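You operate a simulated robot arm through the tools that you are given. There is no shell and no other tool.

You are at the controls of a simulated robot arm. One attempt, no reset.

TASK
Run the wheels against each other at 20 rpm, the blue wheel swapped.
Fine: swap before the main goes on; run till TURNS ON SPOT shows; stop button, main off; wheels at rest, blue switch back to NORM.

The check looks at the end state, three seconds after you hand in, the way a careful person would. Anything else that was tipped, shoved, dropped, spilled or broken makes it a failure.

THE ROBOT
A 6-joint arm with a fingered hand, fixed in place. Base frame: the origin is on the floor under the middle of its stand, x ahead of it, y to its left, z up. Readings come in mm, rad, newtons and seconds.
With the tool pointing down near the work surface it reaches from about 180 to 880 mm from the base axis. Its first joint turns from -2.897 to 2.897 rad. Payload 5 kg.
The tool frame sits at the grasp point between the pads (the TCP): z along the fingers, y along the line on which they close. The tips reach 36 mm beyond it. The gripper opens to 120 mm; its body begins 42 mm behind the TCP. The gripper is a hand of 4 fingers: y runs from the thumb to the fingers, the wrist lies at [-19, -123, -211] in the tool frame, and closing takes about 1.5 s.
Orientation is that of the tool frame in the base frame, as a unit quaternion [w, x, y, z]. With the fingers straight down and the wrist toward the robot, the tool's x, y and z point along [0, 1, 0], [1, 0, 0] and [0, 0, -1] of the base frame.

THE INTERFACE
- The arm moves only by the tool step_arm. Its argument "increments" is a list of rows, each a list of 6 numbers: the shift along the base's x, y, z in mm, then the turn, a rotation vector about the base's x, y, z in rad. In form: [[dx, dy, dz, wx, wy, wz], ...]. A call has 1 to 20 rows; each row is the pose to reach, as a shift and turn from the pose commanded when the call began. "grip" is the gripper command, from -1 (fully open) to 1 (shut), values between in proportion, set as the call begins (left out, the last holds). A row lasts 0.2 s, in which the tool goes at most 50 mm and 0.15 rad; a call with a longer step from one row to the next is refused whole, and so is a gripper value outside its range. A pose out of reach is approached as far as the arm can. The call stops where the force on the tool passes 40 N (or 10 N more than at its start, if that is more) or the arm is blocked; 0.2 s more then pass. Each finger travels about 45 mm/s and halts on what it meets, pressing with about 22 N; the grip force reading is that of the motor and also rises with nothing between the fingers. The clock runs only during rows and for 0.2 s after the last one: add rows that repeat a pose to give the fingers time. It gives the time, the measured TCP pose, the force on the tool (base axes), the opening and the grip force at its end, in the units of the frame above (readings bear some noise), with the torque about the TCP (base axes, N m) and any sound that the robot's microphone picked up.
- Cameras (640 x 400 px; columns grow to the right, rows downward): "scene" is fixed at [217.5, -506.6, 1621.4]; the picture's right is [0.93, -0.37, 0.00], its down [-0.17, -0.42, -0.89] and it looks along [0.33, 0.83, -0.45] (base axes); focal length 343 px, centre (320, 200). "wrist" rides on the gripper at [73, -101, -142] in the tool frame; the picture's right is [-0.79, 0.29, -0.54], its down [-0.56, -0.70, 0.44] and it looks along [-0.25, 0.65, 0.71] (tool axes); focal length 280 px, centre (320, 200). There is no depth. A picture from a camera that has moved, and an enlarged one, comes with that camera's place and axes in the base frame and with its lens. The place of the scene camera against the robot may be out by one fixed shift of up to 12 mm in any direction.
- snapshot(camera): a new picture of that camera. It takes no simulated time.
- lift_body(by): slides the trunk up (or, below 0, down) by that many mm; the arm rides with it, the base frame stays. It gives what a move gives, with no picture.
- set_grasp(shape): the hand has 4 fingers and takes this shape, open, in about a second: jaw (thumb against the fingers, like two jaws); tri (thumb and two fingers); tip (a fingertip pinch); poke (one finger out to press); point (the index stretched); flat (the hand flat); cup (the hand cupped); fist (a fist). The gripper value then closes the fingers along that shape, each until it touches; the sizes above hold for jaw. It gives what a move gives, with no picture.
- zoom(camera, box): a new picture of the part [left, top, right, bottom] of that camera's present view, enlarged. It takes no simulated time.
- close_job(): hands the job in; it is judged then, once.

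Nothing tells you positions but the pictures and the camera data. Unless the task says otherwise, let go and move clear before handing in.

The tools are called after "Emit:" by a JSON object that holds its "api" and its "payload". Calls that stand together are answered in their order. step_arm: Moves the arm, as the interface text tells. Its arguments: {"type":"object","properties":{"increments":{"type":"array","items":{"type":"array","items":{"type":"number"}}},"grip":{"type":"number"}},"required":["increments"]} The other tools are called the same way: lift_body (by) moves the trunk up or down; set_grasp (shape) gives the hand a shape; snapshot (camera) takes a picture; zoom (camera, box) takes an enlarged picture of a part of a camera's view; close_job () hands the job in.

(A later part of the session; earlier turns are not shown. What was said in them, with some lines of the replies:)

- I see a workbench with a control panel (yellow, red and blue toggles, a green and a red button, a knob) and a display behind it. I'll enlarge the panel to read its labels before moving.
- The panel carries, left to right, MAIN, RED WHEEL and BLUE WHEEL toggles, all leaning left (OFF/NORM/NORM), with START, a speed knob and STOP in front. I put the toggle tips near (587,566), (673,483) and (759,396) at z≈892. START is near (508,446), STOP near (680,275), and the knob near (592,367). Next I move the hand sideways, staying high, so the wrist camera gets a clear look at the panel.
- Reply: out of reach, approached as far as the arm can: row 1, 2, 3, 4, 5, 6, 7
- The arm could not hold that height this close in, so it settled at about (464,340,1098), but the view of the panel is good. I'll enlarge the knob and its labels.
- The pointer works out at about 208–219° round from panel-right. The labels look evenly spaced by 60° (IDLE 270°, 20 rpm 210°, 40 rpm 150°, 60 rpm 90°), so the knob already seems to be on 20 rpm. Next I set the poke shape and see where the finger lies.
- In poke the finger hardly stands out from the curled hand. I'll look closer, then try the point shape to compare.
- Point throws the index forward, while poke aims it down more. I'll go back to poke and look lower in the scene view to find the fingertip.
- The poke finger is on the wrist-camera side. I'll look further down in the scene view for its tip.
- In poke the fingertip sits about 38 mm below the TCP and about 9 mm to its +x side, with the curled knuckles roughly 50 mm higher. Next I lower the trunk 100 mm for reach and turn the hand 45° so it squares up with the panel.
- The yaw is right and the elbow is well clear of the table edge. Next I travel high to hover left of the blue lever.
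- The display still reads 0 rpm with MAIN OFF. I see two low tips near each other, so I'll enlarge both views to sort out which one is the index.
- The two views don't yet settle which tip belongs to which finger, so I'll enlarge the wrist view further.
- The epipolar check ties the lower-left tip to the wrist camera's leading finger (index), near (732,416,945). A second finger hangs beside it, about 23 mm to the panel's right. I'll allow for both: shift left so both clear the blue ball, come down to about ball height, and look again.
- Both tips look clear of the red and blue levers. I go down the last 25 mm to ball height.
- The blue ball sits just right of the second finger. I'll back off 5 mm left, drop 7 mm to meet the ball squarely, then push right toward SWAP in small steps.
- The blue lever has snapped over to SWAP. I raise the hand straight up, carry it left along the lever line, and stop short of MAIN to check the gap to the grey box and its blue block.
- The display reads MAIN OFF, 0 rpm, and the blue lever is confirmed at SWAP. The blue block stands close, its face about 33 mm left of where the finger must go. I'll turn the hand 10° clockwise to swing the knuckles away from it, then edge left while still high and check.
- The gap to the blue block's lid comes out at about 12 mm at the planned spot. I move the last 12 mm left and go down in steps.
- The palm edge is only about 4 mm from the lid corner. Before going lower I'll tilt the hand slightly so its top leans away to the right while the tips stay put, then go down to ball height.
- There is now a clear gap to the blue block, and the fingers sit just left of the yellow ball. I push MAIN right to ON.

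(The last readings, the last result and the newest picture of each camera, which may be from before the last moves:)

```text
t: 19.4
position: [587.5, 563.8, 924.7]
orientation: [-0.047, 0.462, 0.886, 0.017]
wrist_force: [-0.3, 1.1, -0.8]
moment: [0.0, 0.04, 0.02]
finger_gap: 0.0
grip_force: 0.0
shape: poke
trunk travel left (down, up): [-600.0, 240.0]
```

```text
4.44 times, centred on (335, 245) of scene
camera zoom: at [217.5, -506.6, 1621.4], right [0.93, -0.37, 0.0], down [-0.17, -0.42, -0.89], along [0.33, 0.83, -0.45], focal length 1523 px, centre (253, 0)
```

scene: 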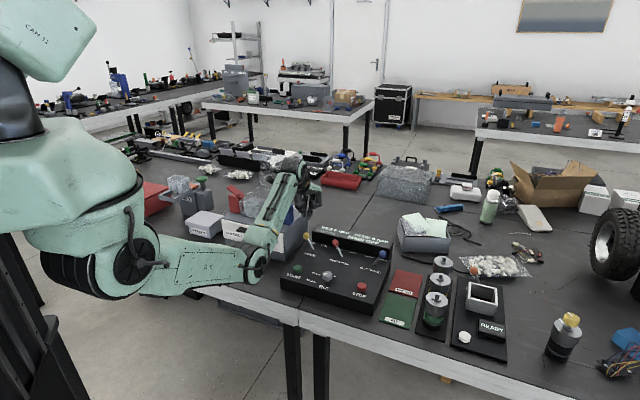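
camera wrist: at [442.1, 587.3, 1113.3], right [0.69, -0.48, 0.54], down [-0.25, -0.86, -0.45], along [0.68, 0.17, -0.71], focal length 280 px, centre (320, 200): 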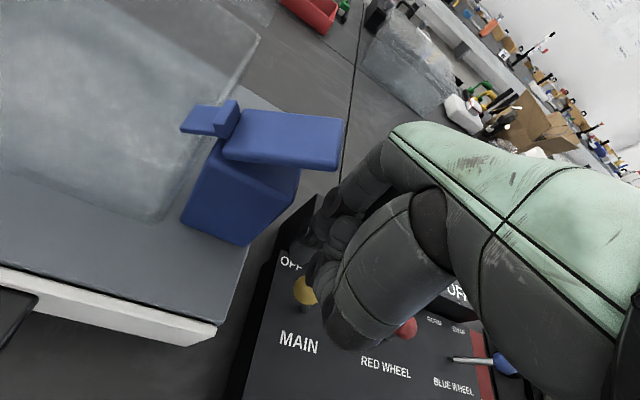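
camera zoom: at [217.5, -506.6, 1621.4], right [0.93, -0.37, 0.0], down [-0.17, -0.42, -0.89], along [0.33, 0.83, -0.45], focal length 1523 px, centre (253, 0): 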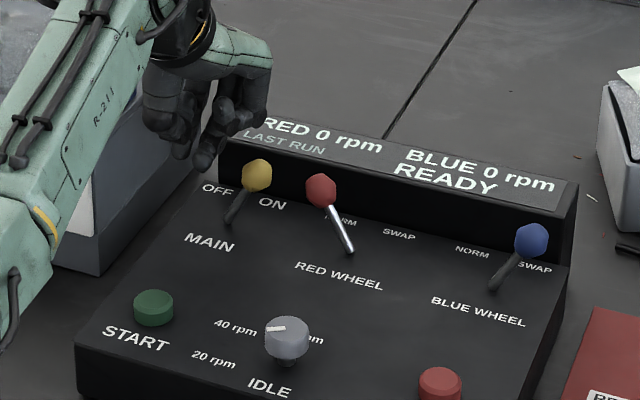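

MAIN is ON and the display reads READY with both wheels at 0 rpm. I raise the hand, undo the tilt and move above START, then check the knob again before pressing.

Emit:
{"api": "step_arm", "payload": {"increments": [[0, 0, 35, 0, 0, 0], [0, 0, 60, -0.035, -0.035, 0], [-20, -30, 60, -0.0707, -0.0707, 0], [-42, -59, 60, -0.0707, -0.0707, 0], [-63, -88, 60, -0.0707, -0.0707, 0], [-83, -118, 60, -0.0707, -0.0707, 0], [-83, -118, 40, -0.0707, -0.0707, 0], [-83, -118, 10, -0.0707, -0.0707, 0], [-83, -118, 0, -0.0707, -0.0707, 0], [-83, -118, 0, -0.0707, -0.0707, 0]]}}

Emit:
{"api": "snapshot", "payload": {"camera": "scene"}}

Emit:
{"api": "zoom", "payload": {"camera": "scene", "box": [270, 220, 366, 295]}}

Emit:
{"api": "zoom", "payload": {"camera": "scene", "box": [302, 255, 350, 295]}}

Emit:
{"api": "snapshot", "payload": {"camera": "wrist"}}

```text
t: 21.6
position: [504.8, 447.4, 923.5]
orientation: [0.0, 0.462, 0.887, 0.002]
wrist_force: [0.2, 0.1, 0.1]
moment: [0.01, -0.01, 0.01]
finger_gap: 0.0
grip_force: 0.1
shape: poke
trunk travel left (down, up): [-600.0, 240.0]
```

```text
taken
```

scene: 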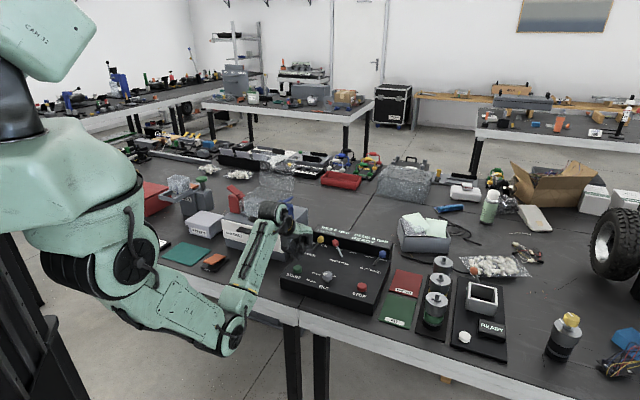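

```text
5.33 times, centred on (318, 258) of scene
camera zoom: at [217.5, -506.6, 1621.4], right [0.93, -0.37, 0.0], down [-0.17, -0.42, -0.89], along [0.33, 0.83, -0.45], focal length 1827 px, centre (331, -107)
```

zoom: 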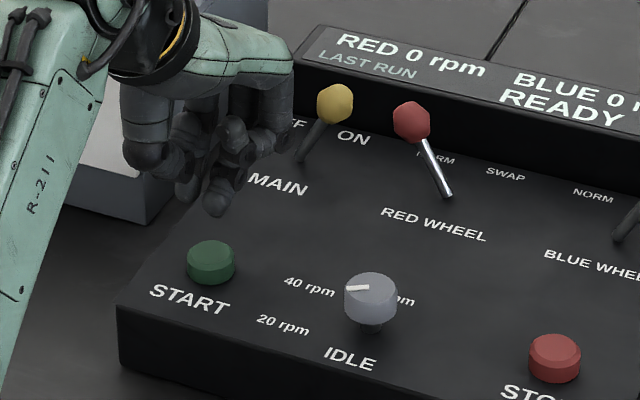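

```text
10.00 times, centred on (326, 275) of scene
camera zoom: at [217.5, -506.6, 1621.4], right [0.93, -0.37, 0.0], down [-0.17, -0.42, -0.89], along [0.33, 0.83, -0.45], focal length 3426 px, centre (260, -550)
```

zoom: 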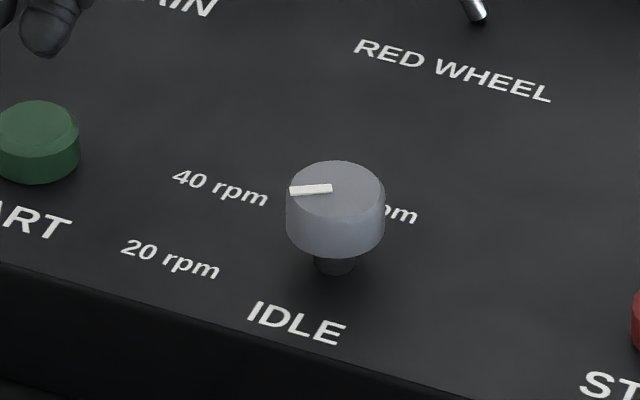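

```text
taken
camera wrist: at [380.2, 448.0, 1065.3], right [0.69, -0.48, 0.54], down [-0.25, -0.86, -0.45], along [0.68, 0.17, -0.71], focal length 280 px, centre (320, 200)
```

wrist: 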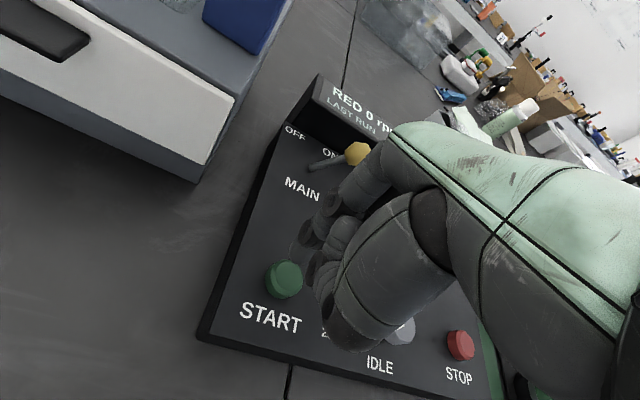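

The pointer works out at about 211°, squarely on 20 rpm, and the display reads READY. The tips hang over START, so I go down most of the way and check the alignment.

Emit:
{"api": "step_arm", "payload": {"increments": [[0, 0, -12, 0, 0, 0], [0, 0, -24, 0, 0, 0], [0, 0, -24, 0, 0, 0]]}}

Emit:
{"api": "zoom", "payload": {"camera": "scene", "box": [270, 235, 334, 285]}}

Emit:
{"api": "zoom", "payload": {"camera": "wrist", "box": [240, 190, 360, 310]}}

```text
t: 22.4
position: [503.8, 447.6, 900.3]
orientation: [0.0, 0.462, 0.887, 0.002]
wrist_force: [0.4, 0.0, 0.9]
moment: [0.01, -0.02, 0.0]
finger_gap: 0.0
grip_force: 0.1
shape: poke
trunk travel left (down, up): [-600.0, 240.0]
```

```text
8.00 times, centred on (302, 260) of scene
camera zoom: at [217.5, -506.6, 1621.4], right [0.93, -0.37, 0.0], down [-0.17, -0.42, -0.89], along [0.33, 0.83, -0.45], focal length 2741 px, centre (464, -280)
```

zoom: 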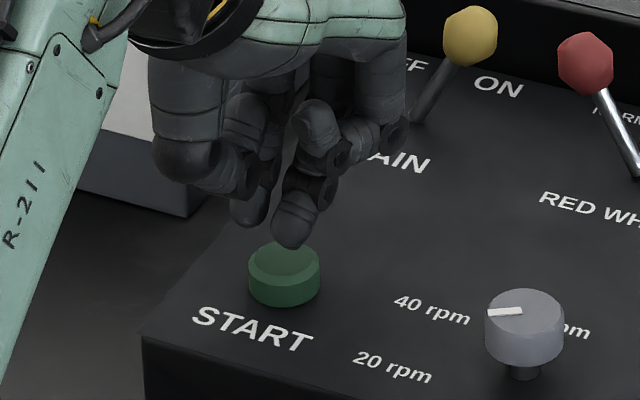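

```text
3.33 times, centred on (300, 250) of wrist
camera zoom: at [379.2, 448.4, 1041.7], right [0.69, -0.48, 0.54], down [-0.25, -0.86, -0.45], along [0.68, 0.17, -0.71], focal length 935 px, centre (387, 33)
```

zoom: 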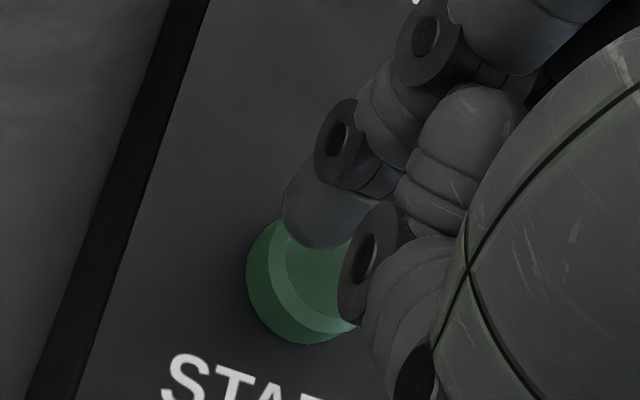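

The lower finger is over the green button and nearly centred. I nudge it slightly and press down slowly in small steps.

Emit:
{"api": "step_arm", "payload": {"increments": [[-3, 4, -3, 0, 0, 0], [-3, 4, -6, 0, 0, 0], [-3, 4, -8, 0, 0, 0], [-3, 4, -10, 0, 0, 0], [-3, 4, -12, 0, 0, 0], [-3, 4, -14, 0, 0, 0]]}}

Emit:
{"api": "zoom", "payload": {"camera": "scene", "box": [270, 220, 400, 300]}}

```text
t: 23.8
position: [501.7, 449.1, 886.7]
orientation: [0.0, 0.462, 0.887, 0.002]
wrist_force: [-0.1, 0.9, 1.6]
moment: [0.0, 0.01, 0.0]
finger_gap: 0.1
grip_force: 0.1
shape: poke
trunk travel left (down, up): [-600.0, 240.0]
```

```text
4.92 times, centred on (335, 260) of scene
camera zoom: at [217.5, -506.6, 1621.4], right [0.93, -0.37, 0.0], down [-0.17, -0.42, -0.89], along [0.33, 0.83, -0.45], focal length 1687 px, centre (246, -95)
```

zoom: 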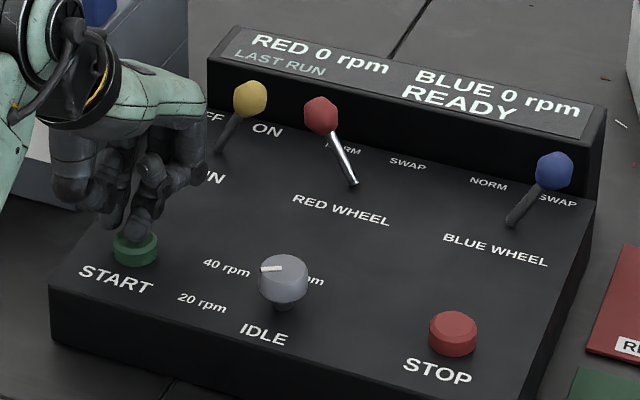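

The display still reads READY and the force is barely up, so the tip is only just at the button. I continue down in small steps.

Emit:
{"api": "step_arm", "payload": {"increments": [[0, 0, -1.5, 0, 0, 0], [0, 0, -3, 0, 0, 0], [0, 0, -4.5, 0, 0, 0], [0, 0, -6, 0, 0, 0]]}}

Emit:
{"api": "zoom", "payload": {"camera": "scene", "box": [270, 220, 400, 300]}}

```text
t: 24.8
position: [501.5, 449.5, 882.8]
orientation: [0.001, 0.462, 0.887, 0.003]
wrist_force: [2.0, 2.3, 10.9]
moment: [-0.07, -0.19, 0.04]
finger_gap: 0.1
grip_force: 0.2
shape: poke
trunk travel left (down, up): [-600.0, 240.0]
heard: click
```

```text
4.92 times, centred on (335, 260) of scene
camera zoom: at [217.5, -506.6, 1621.4], right [0.93, -0.37, 0.0], down [-0.17, -0.42, -0.89], along [0.33, 0.83, -0.45], focal length 1687 px, centre (246, -95)
```

zoom: 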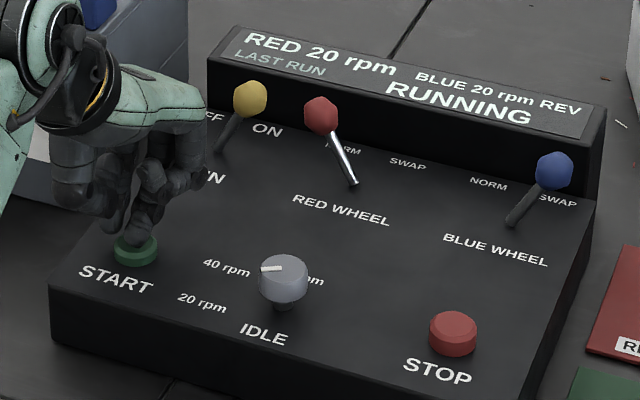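

A click, and the display now reads RUNNING, RED 20 rpm, BLUE 20 rpm REV. I lift off and carry the finger over to above STOP while waiting for TURNS ON SPOT.

Emit:
{"api": "step_arm", "payload": {"increments": [[0, 0, 30, 0, 0, 0], [0, 0, 65, 0, 0, 0], [30, -30, 70, 0, 0, 0], [62, -62, 70, 0, 0, 0], [94, -94, 70, 0, 0, 0], [126, -126, 70, 0, 0, 0], [158, -158, 70, 0, 0, 0], [171.5, -171, 70, 0, 0, 0], [171.5, -171, 40, 0, 0, 0], [171.5, -171, 20, 0, 0, 0], [171.5, -171, 20, 0, 0, 0]]}}

Emit:
{"api": "zoom", "payload": {"camera": "scene", "box": [270, 220, 410, 310]}}

Emit:
{"api": "zoom", "payload": {"camera": "scene", "box": [330, 255, 394, 305]}}

Emit:
{"api": "zoom", "payload": {"camera": "wrist", "box": [160, 100, 400, 320]}}

```text
t: 27.2
position: [672.4, 279.4, 899.5]
orientation: [0.0, 0.461, 0.887, 0.002]
wrist_force: [-0.3, -0.5, 0.9]
moment: [0.0, 0.01, 0.0]
finger_gap: 0.1
grip_force: 0.2
shape: poke
trunk travel left (down, up): [-600.0, 240.0]
```

```text
4.44 times, centred on (340, 265) of scene
camera zoom: at [217.5, -506.6, 1621.4], right [0.93, -0.37, 0.0], down [-0.17, -0.42, -0.89], along [0.33, 0.83, -0.45], focal length 1523 px, centre (231, -89)
```

zoom: 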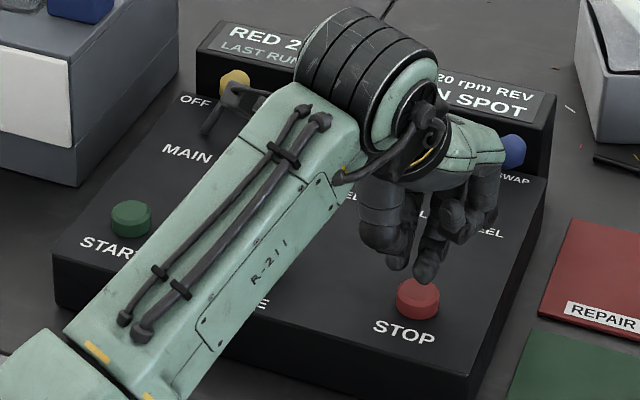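

```text
8.00 times, centred on (362, 280) of scene
camera zoom: at [217.5, -506.6, 1621.4], right [0.93, -0.37, 0.0], down [-0.17, -0.42, -0.89], along [0.33, 0.83, -0.45], focal length 2741 px, centre (-16, -440)
```

zoom: 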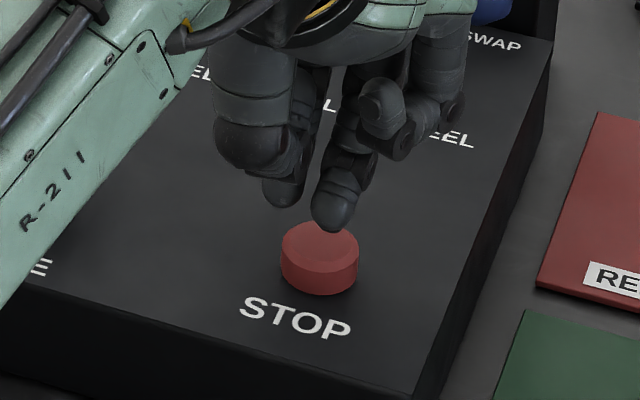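

```text
1.82 times, centred on (280, 210) of wrist
camera zoom: at [548.2, 280.4, 1041.1], right [0.69, -0.48, 0.54], down [-0.25, -0.86, -0.45], along [0.68, 0.17, -0.71], focal length 510 px, centre (393, 182)
```

zoom: 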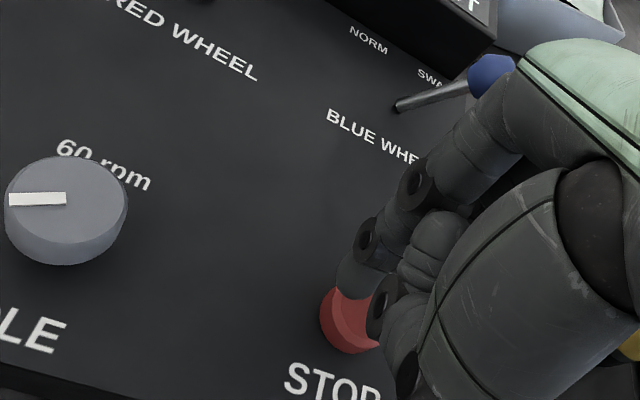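

TURNS ON SPOT shows on the display. I centre the finger on STOP and press it down until it clicks.

Emit:
{"api": "step_arm", "payload": {"increments": [[-2, 4, -5, 0, 0, 0], [-2, 4, -10, 0, 0, 0], [-2, 4, -13, 0, 0, 0], [-2, 4, -15, 0, 0, 0], [-2, 4, -17, 0, 0, 0], [-2, 4, -18.5, 0, 0, 0], [-2, 4, -18.5, 0, 0, 0]]}}

Emit:
{"api": "zoom", "payload": {"camera": "scene", "box": [270, 220, 410, 310]}}

```text
t: 28.8
position: [671.9, 283.9, 883.3]
orientation: [0.0, 0.462, 0.887, 0.002]
wrist_force: [1.7, 1.8, 6.9]
moment: [-0.07, -0.12, 0.04]
finger_gap: 0.0
grip_force: 0.0
shape: poke
trunk travel left (down, up): [-600.0, 240.0]
heard: click
```

```text
4.44 times, centred on (340, 265) of scene
camera zoom: at [217.5, -506.6, 1621.4], right [0.93, -0.37, 0.0], down [-0.17, -0.42, -0.89], along [0.33, 0.83, -0.45], focal length 1523 px, centre (231, -89)
```

zoom: 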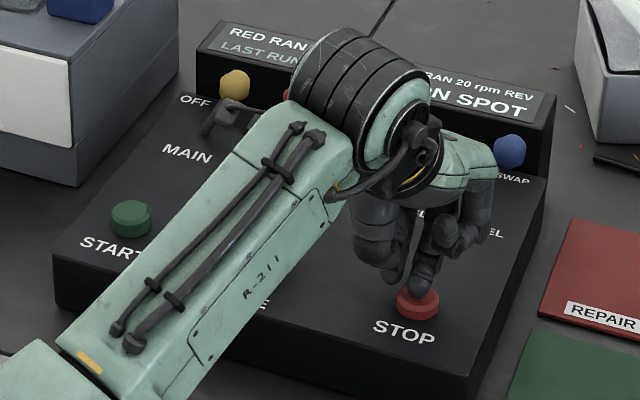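

STOP clicked and the display now reads RED RAN / BLUE RAN 20 rpm REV, so the wheels have been stopped. I lift, turn the hand so its two fingers line up nearly front-to-back, and move to hover right of MAIN. That lets them slip between the yellow and red balls.

Emit:
{"api": "step_arm", "payload": {"increments": [[0, 0, 40, 0, 0, 0], [0, 0, 85, 0, 0, 0], [0, 0, 120, 0, 0, 0]]}}

Emit:
{"api": "step_arm", "payload": {"increments": [[-1, 26, 0, 0, 0, 0.13], [-2, 52, 0, 0, 0, 0.26], [-3, 78, 0, 0, 0, 0.39], [-4, 104, 0, 0, 0, 0.52], [-5, 130, 0, 0, 0, 0.65], [-6, 156, 0, 0, 0, 0.78], [-7, 182, 0, 0, 0, 0.91], [-8, 208, 0, 0, 0, 1.03], [-9, 224, 0, 0, 0, 1.134], [-9, 224, 0, 0, 0, 1.134]]}}

Emit:
{"api": "snapshot", "payload": {"camera": "scene"}}

Emit:
{"api": "zoom", "payload": {"camera": "scene", "box": [270, 190, 410, 290]}}

Emit:
{"api": "snapshot", "payload": {"camera": "wrist"}}

```text
t: 29.6
position: [670.8, 284.0, 1002.1]
orientation: [0.0, 0.462, 0.887, 0.001]
wrist_force: [-0.2, 0.5, 0.0]
moment: [-0.02, -0.02, 0.02]
finger_gap: 0.0
grip_force: 0.1
shape: poke
trunk travel left (down, up): [-600.0, 240.0]
```

```text
t: 31.8
position: [660.8, 508.6, 1002.6]
orientation: [-0.001, -0.088, 0.996, 0.002]
wrist_force: [0.2, 0.1, -0.5]
moment: [0.0, 0.01, 0.0]
finger_gap: 0.0
grip_force: 0.2
shape: poke
trunk travel left (down, up): [-600.0, 240.0]
```

```text
taken
```

scene: 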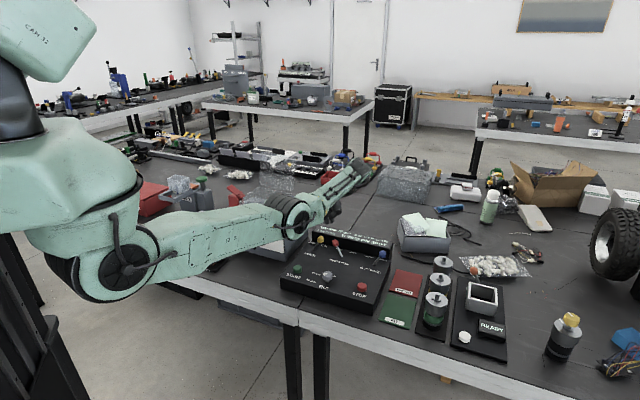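

```text
4.00 times, centred on (340, 240) of scene
camera zoom: at [217.5, -506.6, 1621.4], right [0.93, -0.37, 0.0], down [-0.17, -0.42, -0.89], along [0.33, 0.83, -0.45], focal length 1370 px, centre (240, 40)
```

zoom: 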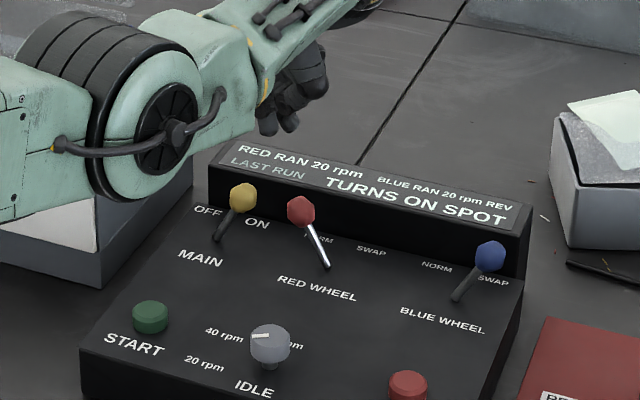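

```text
taken
camera wrist: at [607.1, 396.0, 1142.6], right [0.73, 0.42, 0.54], down [0.67, -0.59, -0.45], along [0.13, 0.69, -0.71], focal length 280 px, centre (320, 200)
```

wrist: 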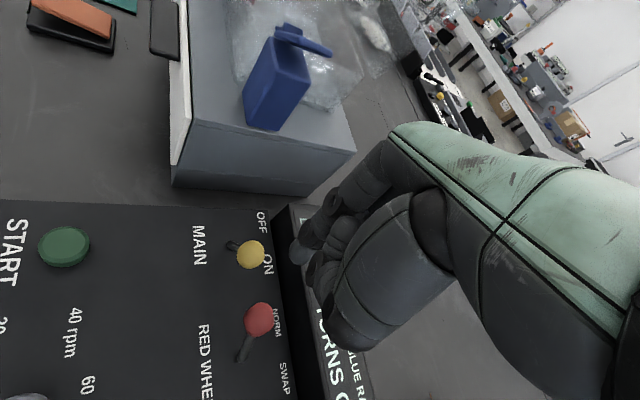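

The display shows TURNS ON SPOT, RED RAN 20 rpm, BLUE RAN 20 rpm REV. The arm is nearly stretched, so I lower the trunk 40 mm, which keeps the tips above the balls, and then look closely.

Emit:
{"api": "lift_body", "payload": {"by": -40}}

Emit:
{"api": "zoom", "payload": {"camera": "scene", "box": [310, 190, 374, 240]}}

Emit:
{"api": "zoom", "payload": {"camera": "wrist", "box": [200, 170, 360, 330]}}

```text
t: 32.7
position: [659.5, 508.7, 961.2]
orientation: [0.0, -0.087, 0.996, 0.001]
wrist_force: [0.3, 0.8, -0.9]
moment: [0.0, 0.0, 0.04]
finger_gap: 0.0
grip_force: 0.1
shape: poke
trunk travel left (down, up): [-560.0, 280.0]
```

```text
8.00 times, centred on (342, 215) of scene
camera zoom: at [217.5, -506.6, 1621.4], right [0.93, -0.37, 0.0], down [-0.17, -0.42, -0.89], along [0.33, 0.83, -0.45], focal length 2741 px, centre (144, 80)
```

zoom: 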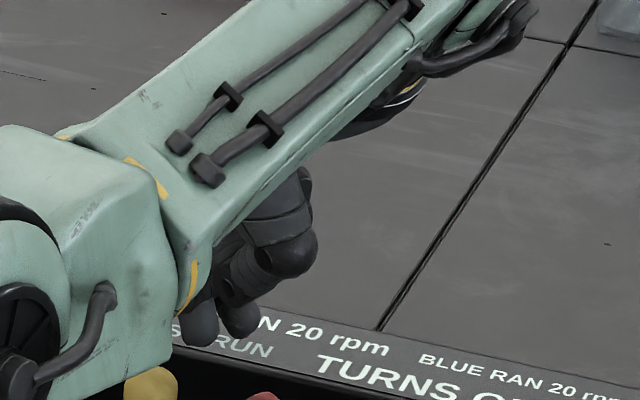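

```text
2.50 times, centred on (280, 250) of wrist
camera zoom: at [606.7, 396.1, 1102.8], right [0.73, 0.42, 0.54], down [0.67, -0.59, -0.45], along [0.13, 0.69, -0.71], focal length 701 px, centre (420, 75)
```

zoom: 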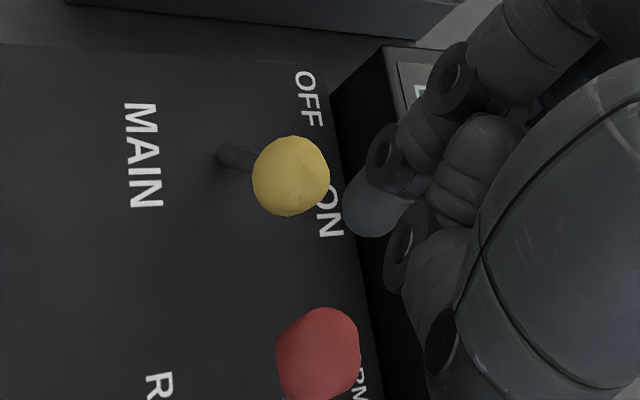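

From the wrist view the yellow ball is at about (629,524) and the red at (670,482), with the index tip fitting between them, 2–5 mm from yellow. I shift 3 mm right for an even gap and go down slowly.

Emit:
{"api": "step_arm", "payload": {"increments": [[3.5, -1, 0, 0, 0, 0], [3.5, -1, -8, 0, 0, 0], [3.5, -1, -16, 0, 0, 0], [3.5, -1, -16, 0, 0, 0]]}}

Emit:
{"api": "zoom", "payload": {"camera": "wrist", "box": [200, 170, 360, 330]}}

Emit:
{"api": "zoom", "payload": {"camera": "scene", "box": [310, 200, 374, 250]}}

```text
t: 33.7
position: [664.1, 507.8, 944.3]
orientation: [-0.001, -0.088, 0.996, 0.002]
wrist_force: [0.1, -0.6, 0.5]
moment: [0.01, -0.01, -0.02]
finger_gap: 0.0
grip_force: 0.0
shape: poke
trunk travel left (down, up): [-560.0, 280.0]
```

```text
2.50 times, centred on (280, 250) of wrist
camera zoom: at [610.4, 395.2, 1086.4], right [0.73, 0.42, 0.54], down [0.67, -0.59, -0.45], along [0.13, 0.69, -0.71], focal length 701 px, centre (420, 75)
```

zoom: 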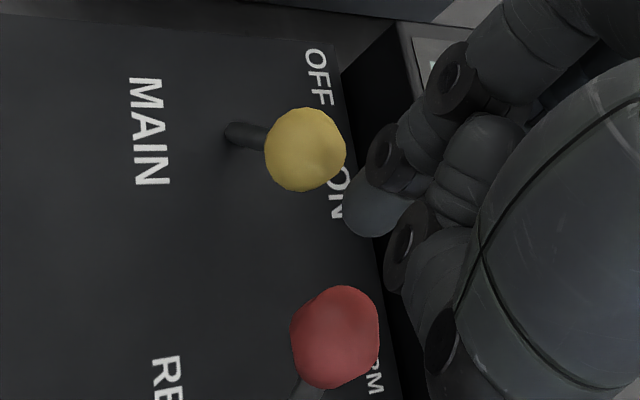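

```text
8.00 times, centred on (342, 225) of scene
camera zoom: at [217.5, -506.6, 1621.4], right [0.93, -0.37, 0.0], down [-0.17, -0.42, -0.89], along [0.33, 0.83, -0.45], focal length 2741 px, centre (144, 0)
```

zoom: 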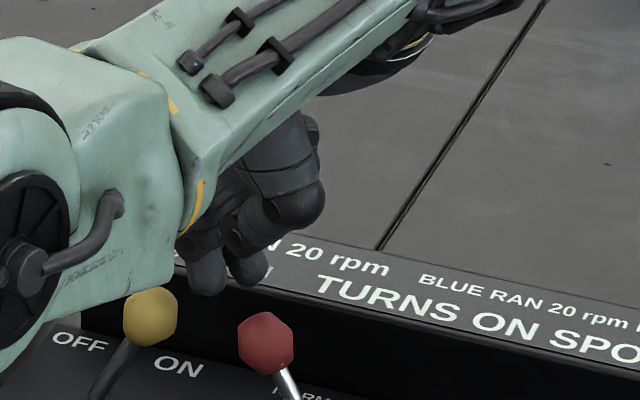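

Both tips match my predictions, and the index has similar gaps to the yellow and red balls. I go down the remaining 17 mm.

Emit:
{"api": "step_arm", "payload": {"increments": [[0, 0, -6, 0, 0, 0], [0, 0, -12, 0, 0, 0], [0, 0, -17, 0, 0, 0], [0, 0, -17, 0, 0, 0]]}}

Emit:
{"api": "zoom", "payload": {"camera": "wrist", "box": [200, 170, 360, 330]}}

Emit:
{"api": "zoom", "payload": {"camera": "scene", "box": [310, 205, 374, 255]}}

```text
t: 34.7
position: [664.5, 507.9, 927.7]
orientation: [-0.001, -0.088, 0.996, 0.001]
wrist_force: [-0.1, -0.9, -0.4]
moment: [0.0, 0.0, -0.01]
finger_gap: 0.1
grip_force: 0.0
shape: poke
trunk travel left (down, up): [-560.0, 280.0]
```

```text
2.50 times, centred on (280, 250) of wrist
camera zoom: at [610.3, 395.2, 1069.7], right [0.73, 0.42, 0.54], down [0.67, -0.59, -0.45], along [0.13, 0.69, -0.71], focal length 701 px, centre (420, 75)
```

zoom: 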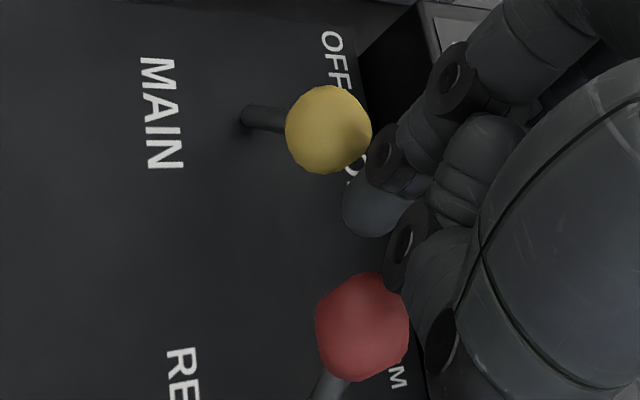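

```text
8.00 times, centred on (342, 230) of scene
camera zoom: at [217.5, -506.6, 1621.4], right [0.93, -0.37, 0.0], down [-0.17, -0.42, -0.89], along [0.33, 0.83, -0.45], focal length 2741 px, centre (144, -40)
```

zoom: 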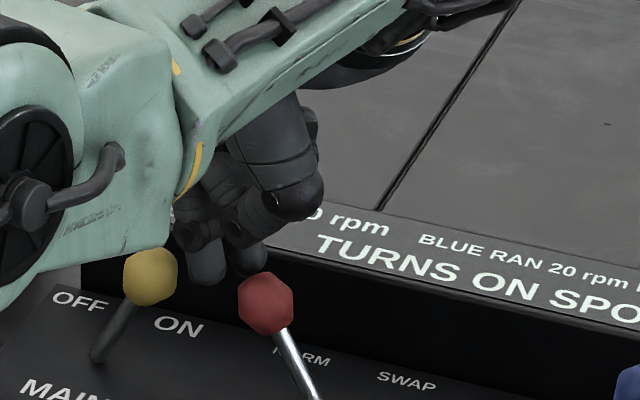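

The finger is in place to the right of the yellow ball with no contact force. I push MAIN left to OFF in small steps.

Emit:
{"api": "step_arm", "payload": {"increments": [[-7, 7, 0, 0, 0, 0], [-14, 14, 0, 0, 0, 0], [-21, 21, 0, 0, 0, 0], [-28, 28, 0, 0, 0, 0], [-33, 33, 0, 0, 0, 0], [-33, 33, 0, 0, 0, 0]]}}

Emit:
{"api": "zoom", "payload": {"camera": "scene", "box": [280, 200, 410, 290]}}

Emit:
{"api": "zoom", "payload": {"camera": "wrist", "box": [160, 130, 400, 330]}}

```text
t: 36.1
position: [630.6, 541.0, 927.6]
orientation: [-0.001, -0.087, 0.996, 0.002]
wrist_force: [0.3, 0.0, -0.4]
moment: [-0.02, 0.06, 0.02]
finger_gap: 0.1
grip_force: 0.0
shape: poke
trunk travel left (down, up): [-560.0, 280.0]
```

```text
4.44 times, centred on (345, 245) of scene
camera zoom: at [217.5, -506.6, 1621.4], right [0.93, -0.37, 0.0], down [-0.17, -0.42, -0.89], along [0.33, 0.83, -0.45], focal length 1523 px, centre (209, 0)
```

zoom: 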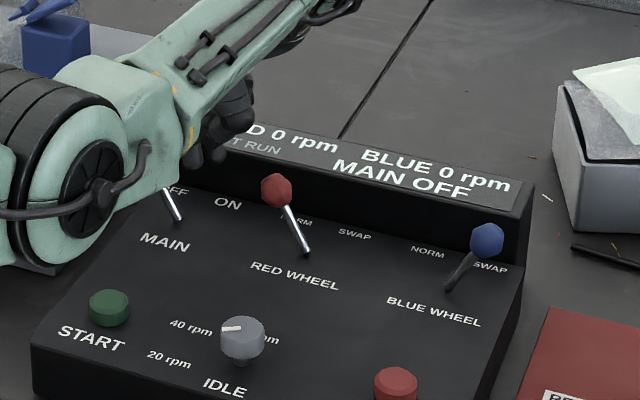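

```text
2.00 times, centred on (280, 230) of wrist
camera zoom: at [576.6, 427.8, 1069.4], right [0.73, 0.42, 0.54], down [0.67, -0.59, -0.45], along [0.13, 0.69, -0.71], focal length 561 px, centre (400, 140)
```

zoom: 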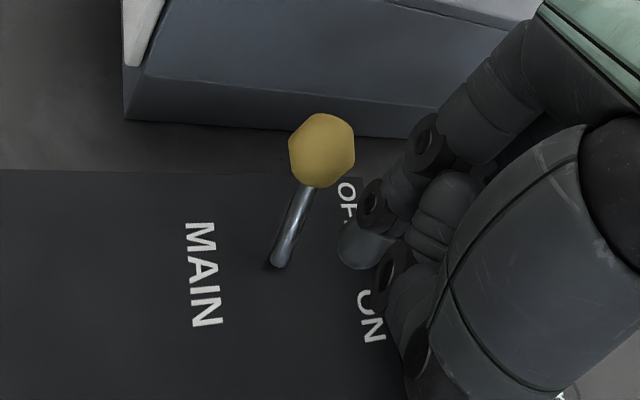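

The display reads MAIN OFF with both wheels at 0 rpm, and the yellow lever is back on OFF. Only the blue lever is left. I lift, turn the hand back to the panel's heading and move to hover right of the blue lever.

Emit:
{"api": "step_arm", "payload": {"increments": [[0, 0, 40, 0, 0, 0], [0, 0, 75, 0, 0, 0], [24, -26, 75, 0, 0, -0.12], [48, -53, 75, 0, 0, -0.24], [73, -80, 75, 0, 0, -0.36], [97, -107, 75, 0, 0, -0.48], [122, -133, 75, 0, 0, -0.6], [146, -160, 75, 0, 0, -0.72], [171, -187, 75, 0, 0, -0.84], [195, -214, 75, 0, 0, -0.96], [195, -214, 75, 0, 0, -0.96]]}}

Emit:
{"api": "snapshot", "payload": {"camera": "scene"}}

Emit:
{"api": "zoom", "payload": {"camera": "scene", "box": [330, 195, 426, 270]}}

Emit:
{"api": "snapshot", "payload": {"camera": "wrist"}}

```text
t: 38.5
position: [824.5, 328.9, 1002.7]
orientation: [0.0, 0.383, 0.924, 0.001]
wrist_force: [0.5, 0.4, 0.6]
moment: [-0.03, 0.02, 0.0]
finger_gap: 0.0
grip_force: 0.0
shape: poke
trunk travel left (down, up): [-560.0, 280.0]
```

```text
taken
```

scene: 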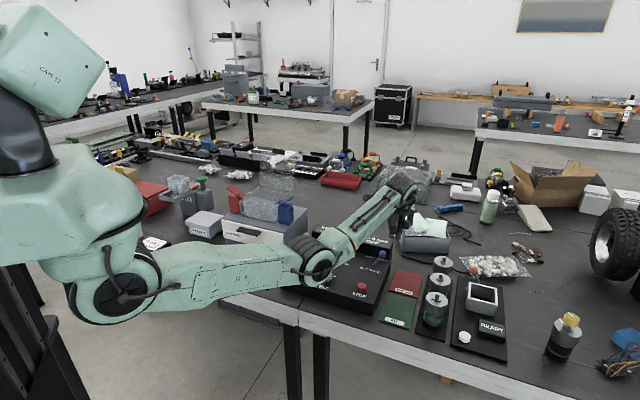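

```text
5.33 times, centred on (378, 232) of scene
camera zoom: at [217.5, -506.6, 1621.4], right [0.93, -0.37, 0.0], down [-0.17, -0.42, -0.89], along [0.33, 0.83, -0.45], focal length 1827 px, centre (11, 27)
```

zoom: 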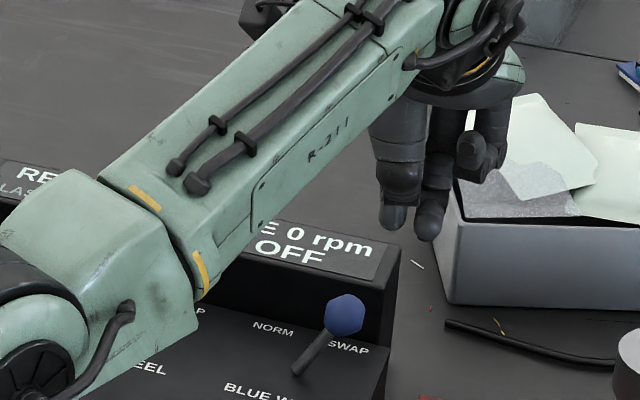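

```text
taken
camera wrist: at [701.9, 307.6, 1143.9], right [0.76, -0.36, 0.54], down [-0.1, -0.89, -0.45], along [0.64, 0.28, -0.71], focal length 280 px, centre (320, 200)
```

wrist: 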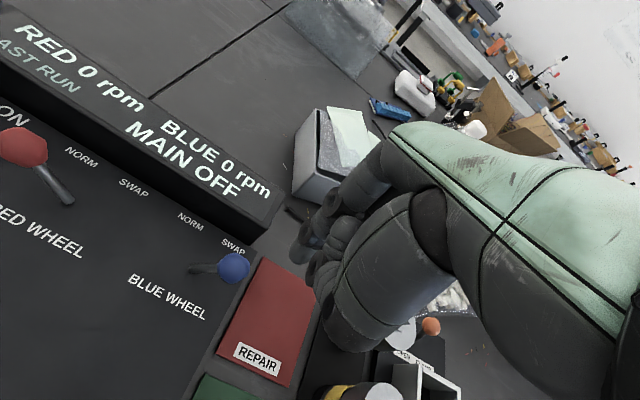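

The blue ball is at about (800,353) and the index tip is just right of it. I shift 3 mm right for margin and come down to ball height in two stages.

Emit:
{"api": "step_arm", "payload": {"increments": [[2.1, -2.1, 0, 0, 0, 0], [2.1, -2.1, -25, 0, 0, 0], [2.1, -2.1, -45, 0, 0, 0], [2.1, -2.1, -60, 0, 0, 0], [2.1, -2.1, -60, 0, 0, 0]]}}

Emit:
{"api": "zoom", "payload": {"camera": "scene", "box": [362, 210, 426, 260]}}

Emit:
{"api": "zoom", "payload": {"camera": "wrist", "box": [180, 180, 360, 320]}}

```text
t: 39.7
position: [828.1, 325.6, 943.2]
orientation: [0.0, 0.383, 0.924, 0.002]
wrist_force: [-0.4, -1.1, 0.6]
moment: [0.01, -0.02, 0.02]
finger_gap: 0.1
grip_force: 0.0
shape: poke
trunk travel left (down, up): [-560.0, 280.0]
```

```text
8.00 times, centred on (394, 235) of scene
camera zoom: at [217.5, -506.6, 1621.4], right [0.93, -0.37, 0.0], down [-0.17, -0.42, -0.89], along [0.33, 0.83, -0.45], focal length 2741 px, centre (-272, -80)
```

zoom: 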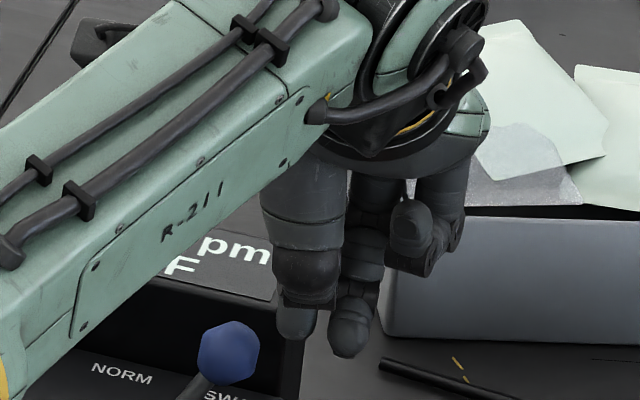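

```text
2.86 times, centred on (270, 250) of wrist
camera zoom: at [704.8, 305.4, 1084.5], right [0.76, -0.36, 0.54], down [-0.1, -0.89, -0.45], along [0.64, 0.29, -0.71], focal length 801 px, centre (463, 57)
```

zoom: 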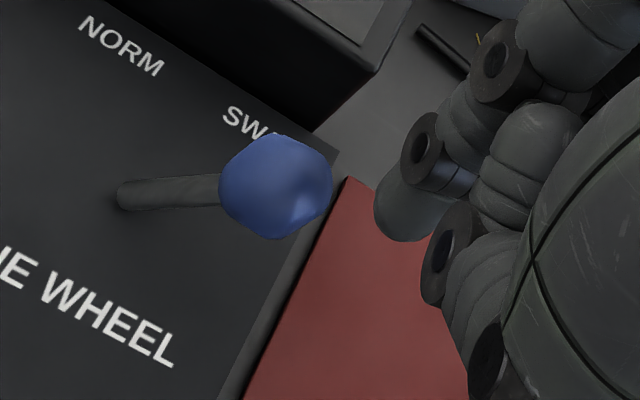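

There is a clear gap with no contact. I drop the last 19 mm and push the blue lever left to NORM.

Emit:
{"api": "step_arm", "payload": {"increments": [[0, 0, -10, 0, 0, 0], [0, 0, -19, 0, 0, 0], [-7, 7, -19, 0, 0, 0], [-14, 14, -19, 0, 0, 0], [-21, 21, -19, 0, 0, 0], [-28, 28, -19, 0, 0, 0], [-35, 35, -19, 0, 0, 0], [-35, 35, -19, 0, 0, 0]]}}

Emit:
{"api": "zoom", "payload": {"camera": "scene", "box": [340, 205, 420, 265]}}

Emit:
{"api": "zoom", "payload": {"camera": "wrist", "box": [160, 160, 380, 320]}}

```text
t: 41.5
position: [791.8, 359.5, 924.4]
orientation: [-0.001, 0.383, 0.924, 0.001]
wrist_force: [-0.3, 0.3, 0.1]
moment: [-0.01, 0.03, 0.0]
finger_gap: 0.0
grip_force: 0.1
shape: poke
trunk travel left (down, up): [-560.0, 280.0]
```

```text
6.67 times, centred on (380, 235) of scene
camera zoom: at [217.5, -506.6, 1621.4], right [0.93, -0.37, 0.0], down [-0.17, -0.42, -0.89], along [0.33, 0.83, -0.45], focal length 2284 px, centre (-80, -33)
```

zoom: 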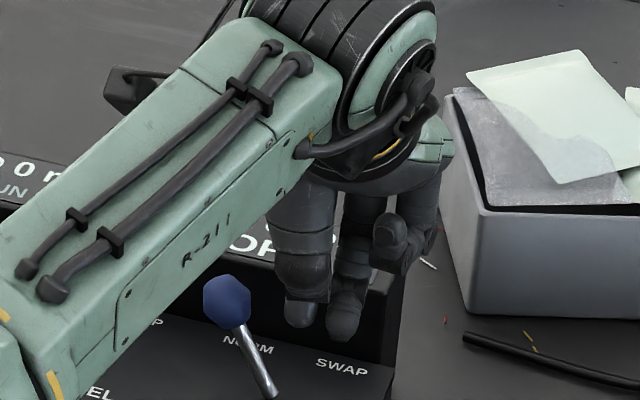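

```text
2.50 times, centred on (270, 240) of wrist
camera zoom: at [669.8, 338.7, 1065.1], right [0.76, -0.36, 0.54], down [-0.1, -0.89, -0.45], along [0.64, 0.29, -0.71], focal length 701 px, centre (445, 100)
```

zoom: 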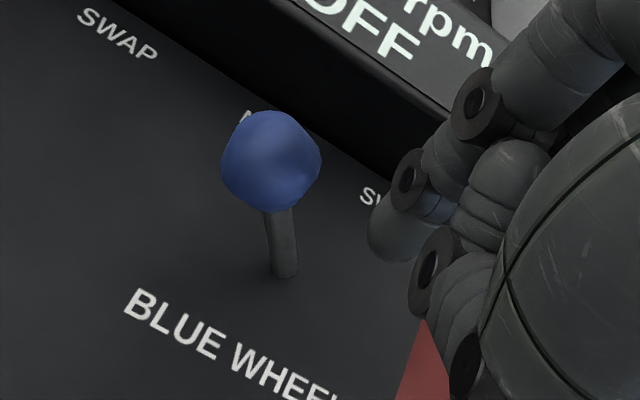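

The blue lever is back on NORM. I raise the hand and pull it back toward the robot, clear of the panel, then check everything.

Emit:
{"api": "step_arm", "payload": {"increments": [[0, 0, 45, 0, 0, 0], [0, 0, 90, 0, 0, 0], [-35, -28, 95, 0, 0, 0], [-70, -56, 95, 0, 0, 0], [-105, -84, 95, 0, 0, 0], [-140, -112, 95, 0, 0, 0], [-175, -140, 95, 0, 0, 0], [-200, -160, 95, 0, 0, 0], [-200, -160, 95, 0, 0, 0]]}}

Emit:
{"api": "snapshot", "payload": {"camera": "scene"}}

Emit:
{"api": "zoom", "payload": {"camera": "scene", "box": [270, 210, 400, 310]}}

Emit:
{"api": "snapshot", "payload": {"camera": "wrist"}}

```text
t: 43.5
position: [592.7, 201.9, 1016.0]
orientation: [0.0, 0.382, 0.924, 0.002]
wrist_force: [0.4, 0.0, 0.4]
moment: [-0.04, 0.03, -0.01]
finger_gap: 0.0
grip_force: 0.1
shape: poke
out of reach, approached as far as the arm can: row 8, 9
trunk travel left (down, up): [-560.0, 280.0]
```

```text
taken
```

scene: 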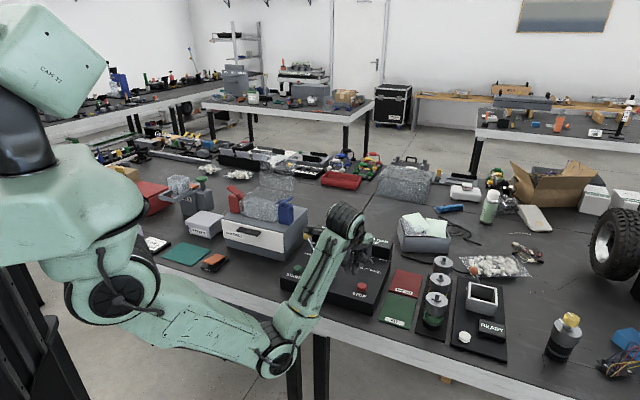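

```text
4.00 times, centred on (335, 260) of scene
camera zoom: at [217.5, -506.6, 1621.4], right [0.93, -0.37, 0.0], down [-0.17, -0.42, -0.89], along [0.33, 0.83, -0.45], focal length 1370 px, centre (260, -40)
```

zoom: 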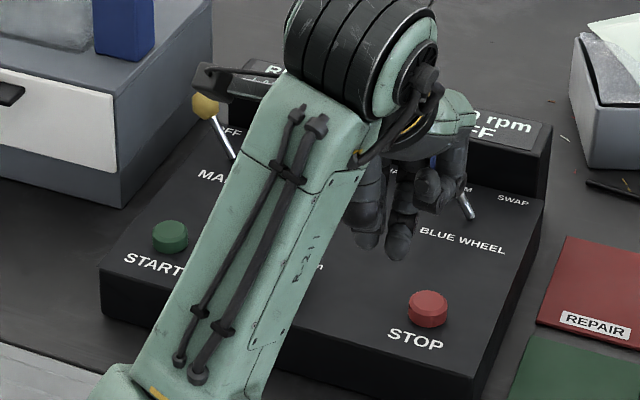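

```text
taken
camera wrist: at [470.1, 181.6, 1157.6], right [0.76, -0.36, 0.54], down [-0.1, -0.89, -0.45], along [0.64, 0.29, -0.71], focal length 280 px, centre (320, 200)
```

wrist: 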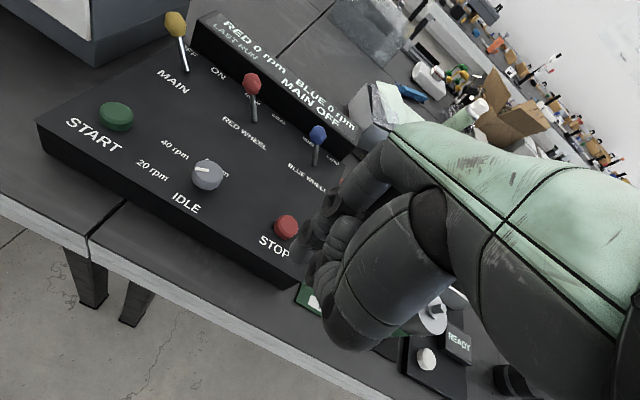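

I'll enlarge the panel in the wrist view for a last check of the levers, knob and display.

Emit:
{"api": "zoom", "payload": {"camera": "wrist", "box": [90, 0, 370, 260]}}

Emit:
{"api": "zoom", "payload": {"camera": "wrist", "box": [150, 0, 370, 130]}}

```text
1.54 times, centred on (230, 130) of wrist
camera zoom: at [470.1, 181.6, 1157.6], right [0.76, -0.36, 0.54], down [-0.1, -0.89, -0.45], along [0.64, 0.29, -0.71], focal length 431 px, centre (458, 308)
```

zoom: 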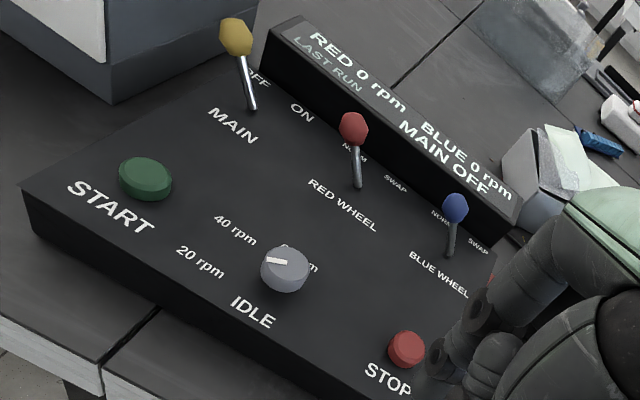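

```text
2.91 times, centred on (260, 65) of wrist
camera zoom: at [470.1, 181.6, 1157.6], right [0.76, -0.36, 0.54], down [-0.1, -0.89, -0.45], along [0.64, 0.29, -0.71], focal length 816 px, centre (494, 593)
```

zoom: 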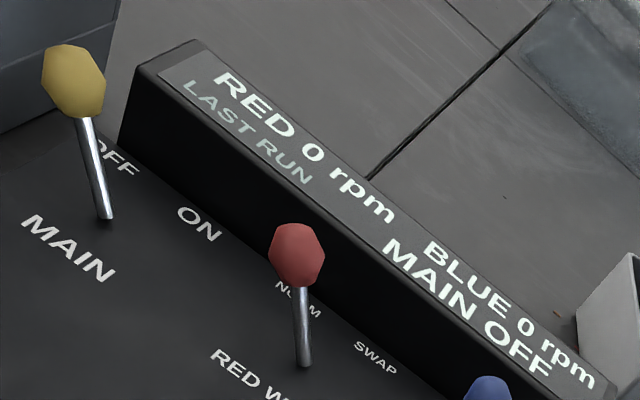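

The panel reads MAIN OFF with both wheels at 0 rpm. MAIN is on OFF, both wheel switches are on NORM, and the hand is clear with nothing disturbed. I'm handing the job in.

Emit:
{"api": "close_job", "payload": {}}

```text
The job is handed in.
```

The run is done and handed in; I haven't seen the check's result. At hand-in the display read MAIN OFF with both wheels at 0 rpm, and the blue switch was back on NORM.

- **Setup:** I moved the blue switch to SWAP first, then turned the main on. The display then read READY. The speed knob was already on 20 rpm, so I left it alone.
- **Run:** After START the display read RUNNING, red 20 rpm and blue 20 rpm REV. I let it run until TURNS ON SPOT showed.
- **Shutdown:** I pressed STOP, turned the main off and saw both wheels at 0 rpm. Only then did I move the blue switch back to NORM.

The red switch stayed on NORM throughout, and I saw nothing else on the bench moved or knocked. The hand is raised and pulled back from the controls.
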